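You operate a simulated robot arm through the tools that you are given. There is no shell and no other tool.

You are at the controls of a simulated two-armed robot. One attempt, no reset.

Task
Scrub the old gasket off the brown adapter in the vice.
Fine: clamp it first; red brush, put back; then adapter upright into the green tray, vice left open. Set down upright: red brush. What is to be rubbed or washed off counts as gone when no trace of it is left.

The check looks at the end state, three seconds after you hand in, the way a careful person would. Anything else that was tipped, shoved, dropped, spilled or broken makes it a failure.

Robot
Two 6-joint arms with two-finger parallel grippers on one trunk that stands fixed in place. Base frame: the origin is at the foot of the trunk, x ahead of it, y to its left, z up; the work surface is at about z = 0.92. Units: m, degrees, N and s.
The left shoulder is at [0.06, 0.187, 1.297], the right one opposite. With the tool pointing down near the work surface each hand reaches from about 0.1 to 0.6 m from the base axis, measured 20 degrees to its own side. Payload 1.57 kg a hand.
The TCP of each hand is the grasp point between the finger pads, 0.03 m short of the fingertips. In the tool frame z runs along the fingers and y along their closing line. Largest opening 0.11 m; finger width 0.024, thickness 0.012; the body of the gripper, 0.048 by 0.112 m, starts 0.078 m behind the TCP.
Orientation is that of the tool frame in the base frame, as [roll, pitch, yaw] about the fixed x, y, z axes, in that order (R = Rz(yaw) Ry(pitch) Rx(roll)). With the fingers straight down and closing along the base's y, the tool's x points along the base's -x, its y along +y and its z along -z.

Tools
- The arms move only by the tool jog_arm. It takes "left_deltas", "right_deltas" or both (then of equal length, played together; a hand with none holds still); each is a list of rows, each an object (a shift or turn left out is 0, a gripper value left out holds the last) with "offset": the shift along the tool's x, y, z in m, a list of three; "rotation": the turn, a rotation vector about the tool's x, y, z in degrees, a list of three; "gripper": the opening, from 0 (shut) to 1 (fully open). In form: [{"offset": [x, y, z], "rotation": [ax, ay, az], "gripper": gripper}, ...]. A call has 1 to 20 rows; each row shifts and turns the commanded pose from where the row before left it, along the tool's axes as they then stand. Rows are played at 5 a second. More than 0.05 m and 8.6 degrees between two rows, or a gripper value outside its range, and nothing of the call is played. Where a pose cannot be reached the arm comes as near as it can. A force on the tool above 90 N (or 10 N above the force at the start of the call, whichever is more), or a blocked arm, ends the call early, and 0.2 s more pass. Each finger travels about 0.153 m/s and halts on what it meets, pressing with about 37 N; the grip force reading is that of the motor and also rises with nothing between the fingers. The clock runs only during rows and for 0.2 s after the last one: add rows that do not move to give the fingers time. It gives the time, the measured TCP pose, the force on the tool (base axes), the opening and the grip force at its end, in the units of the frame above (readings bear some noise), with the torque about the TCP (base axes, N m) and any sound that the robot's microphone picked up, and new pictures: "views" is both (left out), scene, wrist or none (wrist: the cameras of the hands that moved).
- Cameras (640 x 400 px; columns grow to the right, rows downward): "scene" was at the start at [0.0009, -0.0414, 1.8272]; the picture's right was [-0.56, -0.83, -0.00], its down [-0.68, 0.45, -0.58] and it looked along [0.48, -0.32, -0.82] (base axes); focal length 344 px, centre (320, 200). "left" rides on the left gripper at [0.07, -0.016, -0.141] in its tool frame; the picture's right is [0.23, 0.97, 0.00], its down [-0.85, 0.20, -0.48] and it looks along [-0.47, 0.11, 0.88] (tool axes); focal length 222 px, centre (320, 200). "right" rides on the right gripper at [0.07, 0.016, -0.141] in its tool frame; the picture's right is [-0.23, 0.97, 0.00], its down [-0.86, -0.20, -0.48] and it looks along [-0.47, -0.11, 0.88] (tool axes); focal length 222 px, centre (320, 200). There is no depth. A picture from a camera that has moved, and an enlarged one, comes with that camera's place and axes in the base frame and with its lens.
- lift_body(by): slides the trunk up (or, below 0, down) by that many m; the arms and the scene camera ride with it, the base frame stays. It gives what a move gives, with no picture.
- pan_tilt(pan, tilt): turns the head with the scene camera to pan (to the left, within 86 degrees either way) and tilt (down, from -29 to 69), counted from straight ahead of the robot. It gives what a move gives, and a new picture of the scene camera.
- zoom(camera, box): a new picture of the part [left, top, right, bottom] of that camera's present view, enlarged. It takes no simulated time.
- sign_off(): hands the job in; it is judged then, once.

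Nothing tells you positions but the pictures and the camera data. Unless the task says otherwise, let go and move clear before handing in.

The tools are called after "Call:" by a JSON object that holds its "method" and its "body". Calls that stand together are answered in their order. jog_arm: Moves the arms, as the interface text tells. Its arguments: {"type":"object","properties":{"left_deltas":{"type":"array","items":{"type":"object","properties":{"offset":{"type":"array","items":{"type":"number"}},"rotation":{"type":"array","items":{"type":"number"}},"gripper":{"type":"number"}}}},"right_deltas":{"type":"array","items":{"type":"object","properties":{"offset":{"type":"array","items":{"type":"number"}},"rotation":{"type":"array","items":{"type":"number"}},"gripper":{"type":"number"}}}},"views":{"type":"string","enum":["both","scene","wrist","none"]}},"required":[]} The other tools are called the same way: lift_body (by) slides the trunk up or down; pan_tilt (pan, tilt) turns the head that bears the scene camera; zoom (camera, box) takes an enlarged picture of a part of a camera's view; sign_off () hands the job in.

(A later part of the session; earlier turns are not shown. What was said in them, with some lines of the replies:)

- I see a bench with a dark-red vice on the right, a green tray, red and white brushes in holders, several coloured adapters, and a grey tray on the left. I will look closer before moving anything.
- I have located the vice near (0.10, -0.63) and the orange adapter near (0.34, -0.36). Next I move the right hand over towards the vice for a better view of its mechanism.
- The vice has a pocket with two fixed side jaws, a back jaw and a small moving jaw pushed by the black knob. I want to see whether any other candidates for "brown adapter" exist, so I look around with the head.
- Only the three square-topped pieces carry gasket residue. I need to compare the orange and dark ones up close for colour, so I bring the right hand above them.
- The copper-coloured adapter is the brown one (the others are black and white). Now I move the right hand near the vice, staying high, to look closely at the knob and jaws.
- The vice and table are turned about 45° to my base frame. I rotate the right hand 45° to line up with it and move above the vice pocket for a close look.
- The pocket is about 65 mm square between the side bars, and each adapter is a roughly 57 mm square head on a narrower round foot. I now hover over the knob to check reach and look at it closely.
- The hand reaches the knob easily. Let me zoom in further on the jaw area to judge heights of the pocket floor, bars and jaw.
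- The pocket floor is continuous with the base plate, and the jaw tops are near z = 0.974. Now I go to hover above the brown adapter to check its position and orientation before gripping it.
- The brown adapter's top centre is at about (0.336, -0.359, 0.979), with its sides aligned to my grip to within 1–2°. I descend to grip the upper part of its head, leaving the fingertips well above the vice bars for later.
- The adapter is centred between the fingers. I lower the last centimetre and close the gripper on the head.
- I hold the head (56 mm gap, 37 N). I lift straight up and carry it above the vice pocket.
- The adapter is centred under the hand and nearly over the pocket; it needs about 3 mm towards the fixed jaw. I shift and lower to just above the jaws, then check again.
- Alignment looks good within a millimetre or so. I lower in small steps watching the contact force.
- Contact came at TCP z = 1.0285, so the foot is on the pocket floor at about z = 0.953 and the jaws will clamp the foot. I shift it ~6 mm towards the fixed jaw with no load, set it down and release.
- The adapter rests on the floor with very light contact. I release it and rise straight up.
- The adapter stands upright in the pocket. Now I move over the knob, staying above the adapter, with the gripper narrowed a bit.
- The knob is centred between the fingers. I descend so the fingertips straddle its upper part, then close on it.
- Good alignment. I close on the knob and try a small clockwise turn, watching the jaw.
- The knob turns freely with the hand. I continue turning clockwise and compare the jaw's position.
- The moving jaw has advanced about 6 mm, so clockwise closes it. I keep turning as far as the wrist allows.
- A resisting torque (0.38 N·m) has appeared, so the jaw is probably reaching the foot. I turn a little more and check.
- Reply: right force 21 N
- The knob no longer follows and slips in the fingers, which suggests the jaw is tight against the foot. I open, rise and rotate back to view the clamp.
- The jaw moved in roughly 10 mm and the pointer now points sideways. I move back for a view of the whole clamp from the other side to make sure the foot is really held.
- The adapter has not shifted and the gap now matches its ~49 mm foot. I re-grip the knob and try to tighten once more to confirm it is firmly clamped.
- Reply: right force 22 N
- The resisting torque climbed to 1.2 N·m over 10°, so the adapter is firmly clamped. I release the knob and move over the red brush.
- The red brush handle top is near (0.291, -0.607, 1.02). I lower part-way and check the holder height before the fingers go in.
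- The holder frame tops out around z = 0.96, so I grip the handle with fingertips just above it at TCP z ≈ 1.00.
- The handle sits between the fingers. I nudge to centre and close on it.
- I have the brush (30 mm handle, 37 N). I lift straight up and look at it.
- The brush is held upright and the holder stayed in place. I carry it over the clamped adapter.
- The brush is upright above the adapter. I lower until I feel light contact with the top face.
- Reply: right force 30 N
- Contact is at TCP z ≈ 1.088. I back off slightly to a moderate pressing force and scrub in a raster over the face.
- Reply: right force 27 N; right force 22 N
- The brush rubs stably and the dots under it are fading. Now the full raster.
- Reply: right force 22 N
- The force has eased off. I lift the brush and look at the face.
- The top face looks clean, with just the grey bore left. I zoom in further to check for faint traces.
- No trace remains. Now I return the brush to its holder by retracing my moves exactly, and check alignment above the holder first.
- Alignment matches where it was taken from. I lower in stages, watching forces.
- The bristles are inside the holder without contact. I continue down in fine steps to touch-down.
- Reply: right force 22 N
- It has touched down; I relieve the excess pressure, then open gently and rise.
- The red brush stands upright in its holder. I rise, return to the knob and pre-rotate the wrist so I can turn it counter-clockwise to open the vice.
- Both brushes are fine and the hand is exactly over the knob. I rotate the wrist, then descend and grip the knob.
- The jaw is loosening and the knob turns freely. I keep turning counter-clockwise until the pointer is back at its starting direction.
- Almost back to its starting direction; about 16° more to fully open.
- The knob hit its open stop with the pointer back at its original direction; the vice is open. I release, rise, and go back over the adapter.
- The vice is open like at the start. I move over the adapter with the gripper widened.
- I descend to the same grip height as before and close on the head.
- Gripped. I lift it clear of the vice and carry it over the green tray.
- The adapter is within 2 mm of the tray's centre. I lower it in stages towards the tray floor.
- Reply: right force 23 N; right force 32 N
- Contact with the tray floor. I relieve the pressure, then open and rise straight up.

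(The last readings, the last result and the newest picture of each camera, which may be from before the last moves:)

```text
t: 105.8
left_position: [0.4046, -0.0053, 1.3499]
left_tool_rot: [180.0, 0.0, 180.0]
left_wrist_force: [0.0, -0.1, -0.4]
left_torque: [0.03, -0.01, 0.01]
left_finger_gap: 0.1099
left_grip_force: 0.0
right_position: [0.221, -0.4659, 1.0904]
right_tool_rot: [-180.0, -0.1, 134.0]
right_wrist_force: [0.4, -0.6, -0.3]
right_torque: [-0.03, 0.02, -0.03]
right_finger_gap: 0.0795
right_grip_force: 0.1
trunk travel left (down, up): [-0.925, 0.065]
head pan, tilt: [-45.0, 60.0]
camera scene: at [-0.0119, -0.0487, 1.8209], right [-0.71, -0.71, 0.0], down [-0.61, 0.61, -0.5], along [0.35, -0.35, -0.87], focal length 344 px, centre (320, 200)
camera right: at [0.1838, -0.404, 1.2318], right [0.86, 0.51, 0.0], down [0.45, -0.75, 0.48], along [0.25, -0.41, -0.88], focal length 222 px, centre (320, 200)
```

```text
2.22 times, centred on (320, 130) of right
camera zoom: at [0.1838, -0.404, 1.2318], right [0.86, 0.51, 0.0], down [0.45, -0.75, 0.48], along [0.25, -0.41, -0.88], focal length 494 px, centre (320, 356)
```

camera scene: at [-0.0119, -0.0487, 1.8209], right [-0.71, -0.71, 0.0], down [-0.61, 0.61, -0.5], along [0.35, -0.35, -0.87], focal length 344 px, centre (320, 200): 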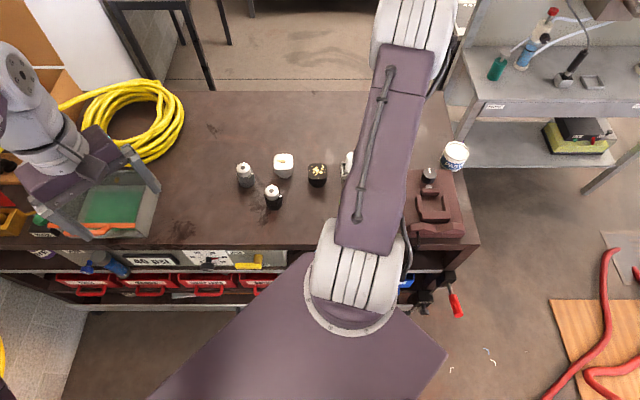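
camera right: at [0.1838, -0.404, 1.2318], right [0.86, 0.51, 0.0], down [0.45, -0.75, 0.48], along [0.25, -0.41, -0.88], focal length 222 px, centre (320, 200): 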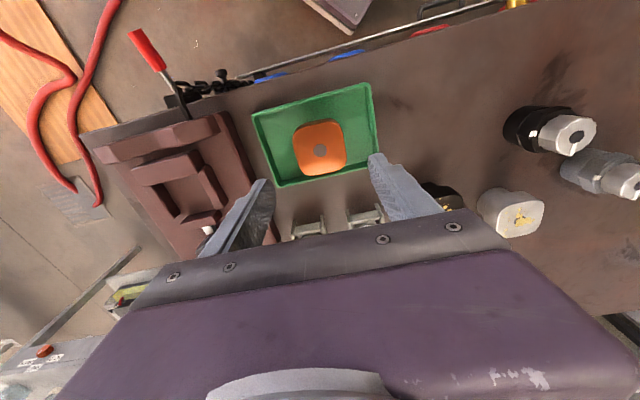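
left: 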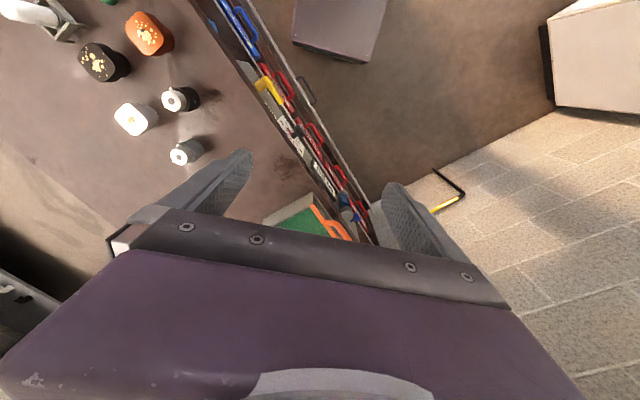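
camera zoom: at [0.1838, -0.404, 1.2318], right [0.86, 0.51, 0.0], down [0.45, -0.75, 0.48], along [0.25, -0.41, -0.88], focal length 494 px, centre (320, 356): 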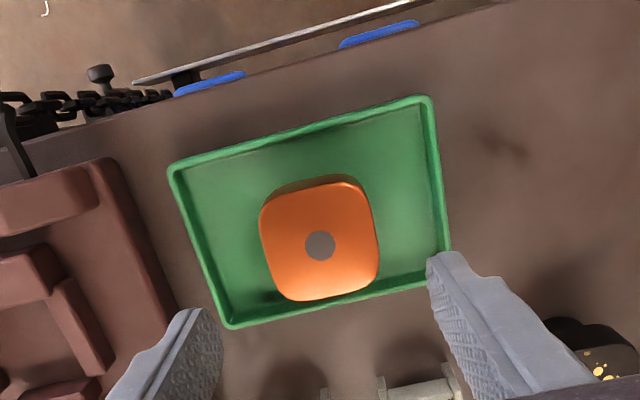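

The adapter stands upright in the tray. I raise the hand well clear and inspect everything from above.

Call:
{"method": "jog_arm", "body": {"right_deltas": [{"offset": [0, 0, -0.045]}, {"offset": [0, 0, -0.045]}, {"offset": [0, 0, -0.045]}, {"offset": [0, 0, -0.045]}, {"offset": [-0.01, 0.02, -0.025]}, {"offset": [-0.01, 0.02, 0]}, {"offset": [-0.01, 0.02, 0]}, {"offset": [-0.01, 0.02, 0]}, {"offset": [0, 0, 0], "rotation": [0, 0, -8]}, {"offset": [0, 0, 0], "rotation": [0, 0, -8]}, {"offset": [0, 0, 0], "rotation": [0, 0, -8]}, {"offset": [0, 0, 0], "rotation": [0, 0, -8]}, {"offset": [0, 0, 0], "rotation": [0, 0, -8]}, {"offset": [0, 0, 0], "rotation": [0, 0, -6]}, {"offset": [0, 0, 0]}], "views": "both"}}

Call:
{"method": "zoom", "body": {"camera": "right", "box": [60, 0, 300, 150]}}

Call:
{"method": "zoom", "body": {"camera": "right", "box": [200, 60, 440, 230]}}

```text
t: 109.0
left_position: [0.4058, -0.0057, 1.3508]
left_tool_rot: [180.0, 0.0, -180.0]
left_wrist_force: [0.6, -0.4, 0.6]
left_torque: [-0.02, 0.0, 0.0]
left_finger_gap: 0.1098
left_grip_force: 0.1
right_position: [0.3051, -0.4391, 1.2953]
right_tool_rot: [180.0, 0.0, -179.9]
right_wrist_force: [-0.4, 1.4, -0.1]
right_torque: [-0.02, 0.02, 0.01]
right_finger_gap: 0.0795
right_grip_force: 0.1
trunk travel left (down, up): [-0.925, 0.065]
head pan, tilt: [-45.0, 60.0]
camera scene: at [-0.0119, -0.0483, 1.8209], right [-0.71, -0.71, 0.0], down [-0.61, 0.61, -0.5], along [0.35, -0.35, -0.87], focal length 344 px, centre (320, 200)
camera right: at [0.2359, -0.4228, 1.4362], right [0.22, 0.97, 0.0], down [0.86, -0.2, 0.48], along [0.47, -0.11, -0.88], focal length 222 px, centre (320, 200)
```

scene: 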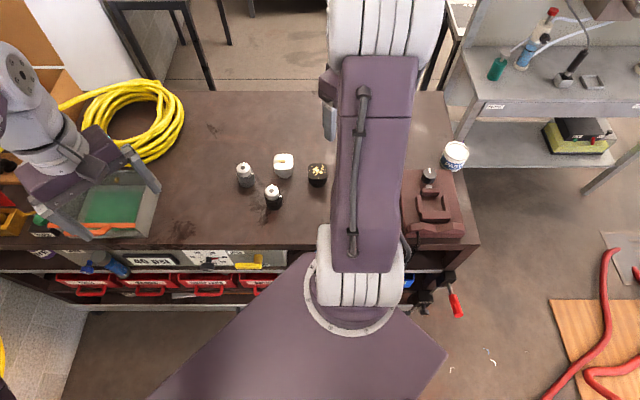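
right: 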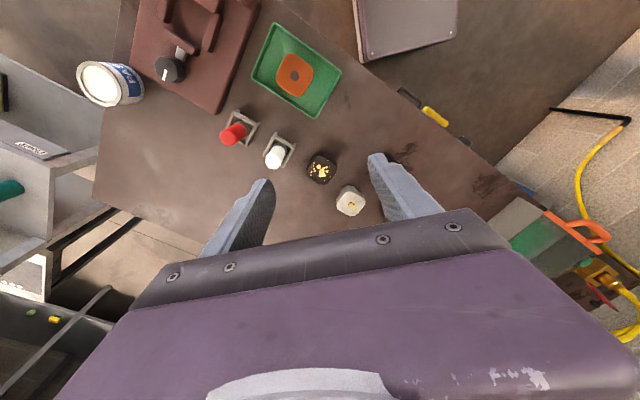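

```text
2.67 times, centred on (180, 75) of right
camera zoom: at [0.2359, -0.4228, 1.4362], right [0.22, 0.97, 0.0], down [0.86, -0.2, 0.48], along [0.47, -0.11, -0.88], focal length 592 px, centre (693, 533)
```

zoom: 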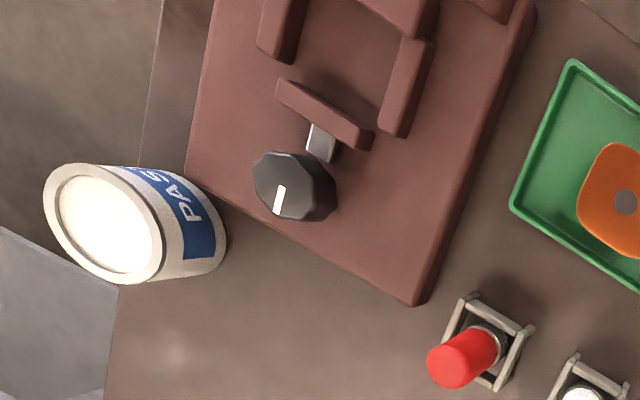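

```text
2.35 times, centred on (320, 145) of right
camera zoom: at [0.2359, -0.4228, 1.4362], right [0.22, 0.97, 0.0], down [0.86, -0.2, 0.48], along [0.47, -0.11, -0.88], focal length 523 px, centre (320, 329)
```

zoom: 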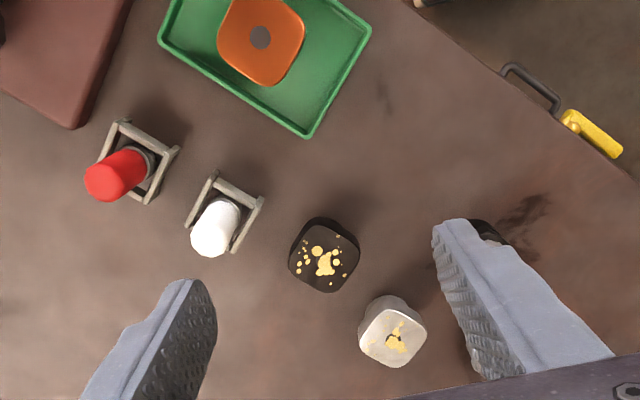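

Everything else stands as at the start. One last close check of the cleaned face and the brush before handing in.

Call:
{"method": "zoom", "body": {"camera": "right", "box": [265, 45, 325, 105]}}

Call:
{"method": "zoom", "body": {"camera": "right", "box": [200, 95, 300, 185]}}

Call:
{"method": "zoom", "body": {"camera": "scene", "box": [225, 140, 345, 220]}}

```text
6.67 times, centred on (295, 75) of right
camera zoom: at [0.2359, -0.4228, 1.4362], right [0.22, 0.97, 0.0], down [0.86, -0.2, 0.48], along [0.47, -0.11, -0.88], focal length 1481 px, centre (487, 1033)
```

zoom: 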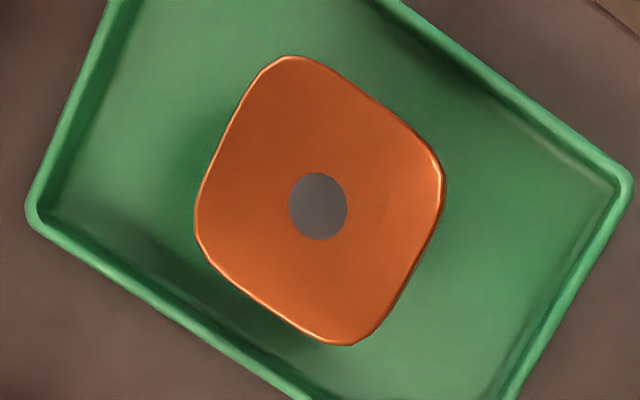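

```text
4.44 times, centred on (250, 140) of right
camera zoom: at [0.2359, -0.4228, 1.4362], right [0.22, 0.97, 0.0], down [0.86, -0.2, 0.48], along [0.47, -0.11, -0.88], focal length 987 px, centre (631, 467)
```

zoom: 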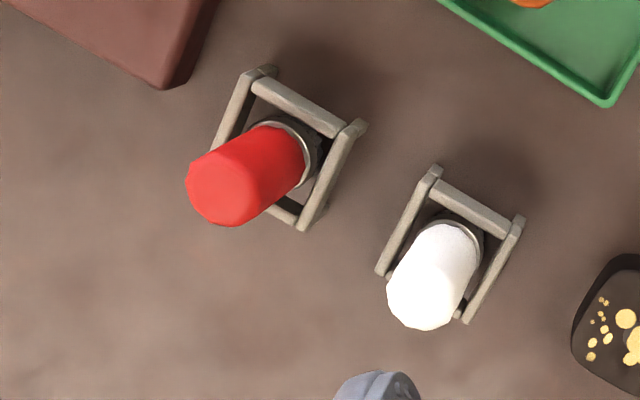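

```text
5.00 times, centred on (285, 180) of scene
camera zoom: at [-0.0119, -0.0483, 1.8209], right [-0.71, -0.71, 0.0], down [-0.61, 0.61, -0.5], along [0.35, -0.35, -0.87], focal length 1719 px, centre (495, 300)
```

zoom: 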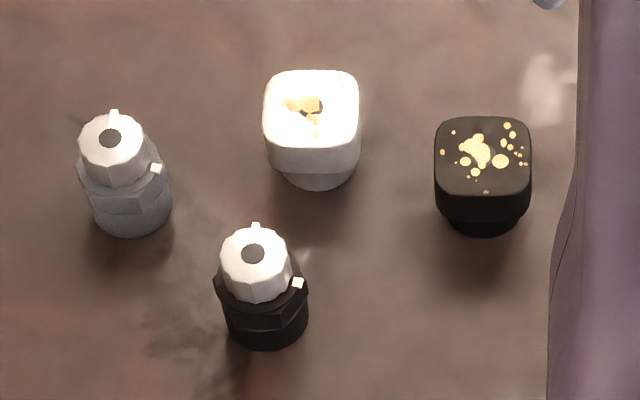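

Call:
{"method": "zoom", "body": {"camera": "right", "box": [283, 55, 313, 95]}}

```text
10.00 times, centred on (298, 75) of right
camera zoom: at [0.2359, -0.4228, 1.4362], right [0.22, 0.97, 0.0], down [0.86, -0.2, 0.48], along [0.47, -0.11, -0.88], focal length 2221 px, centre (540, 1450)
```

zoom: 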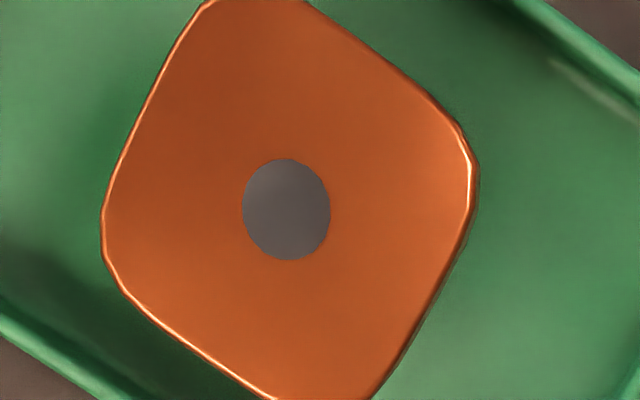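

The face is spotless and the adapter stands upright in the green tray. The vice is open, the red brush is upright in its holder, and everything else is where it was. The hands are clear, so I hand in.

Call:
{"method": "sign_off", "body": {}}

```text
The job is handed in.
```

I scrubbed the old gasket off the brown adapter and handed the job in. I have no verdict back yet. In close-up pictures before handing in, I could see no trace of gasket on the top face, only the grey bore.

- **Adapter:** I took the orange-brown piece to be the brown adapter, since the other two with gasket on them are black and white. It was clamped in the vice before scrubbing. It now stands upright near the middle of the green tray.
- **Red brush:** it is back in its holder, standing upright.
- **Vice:** it is open, with the knob back where it started.
- **Everything else:** nothing else looked moved or tipped in the final pictures. Both grippers are empty and clear of the bench.
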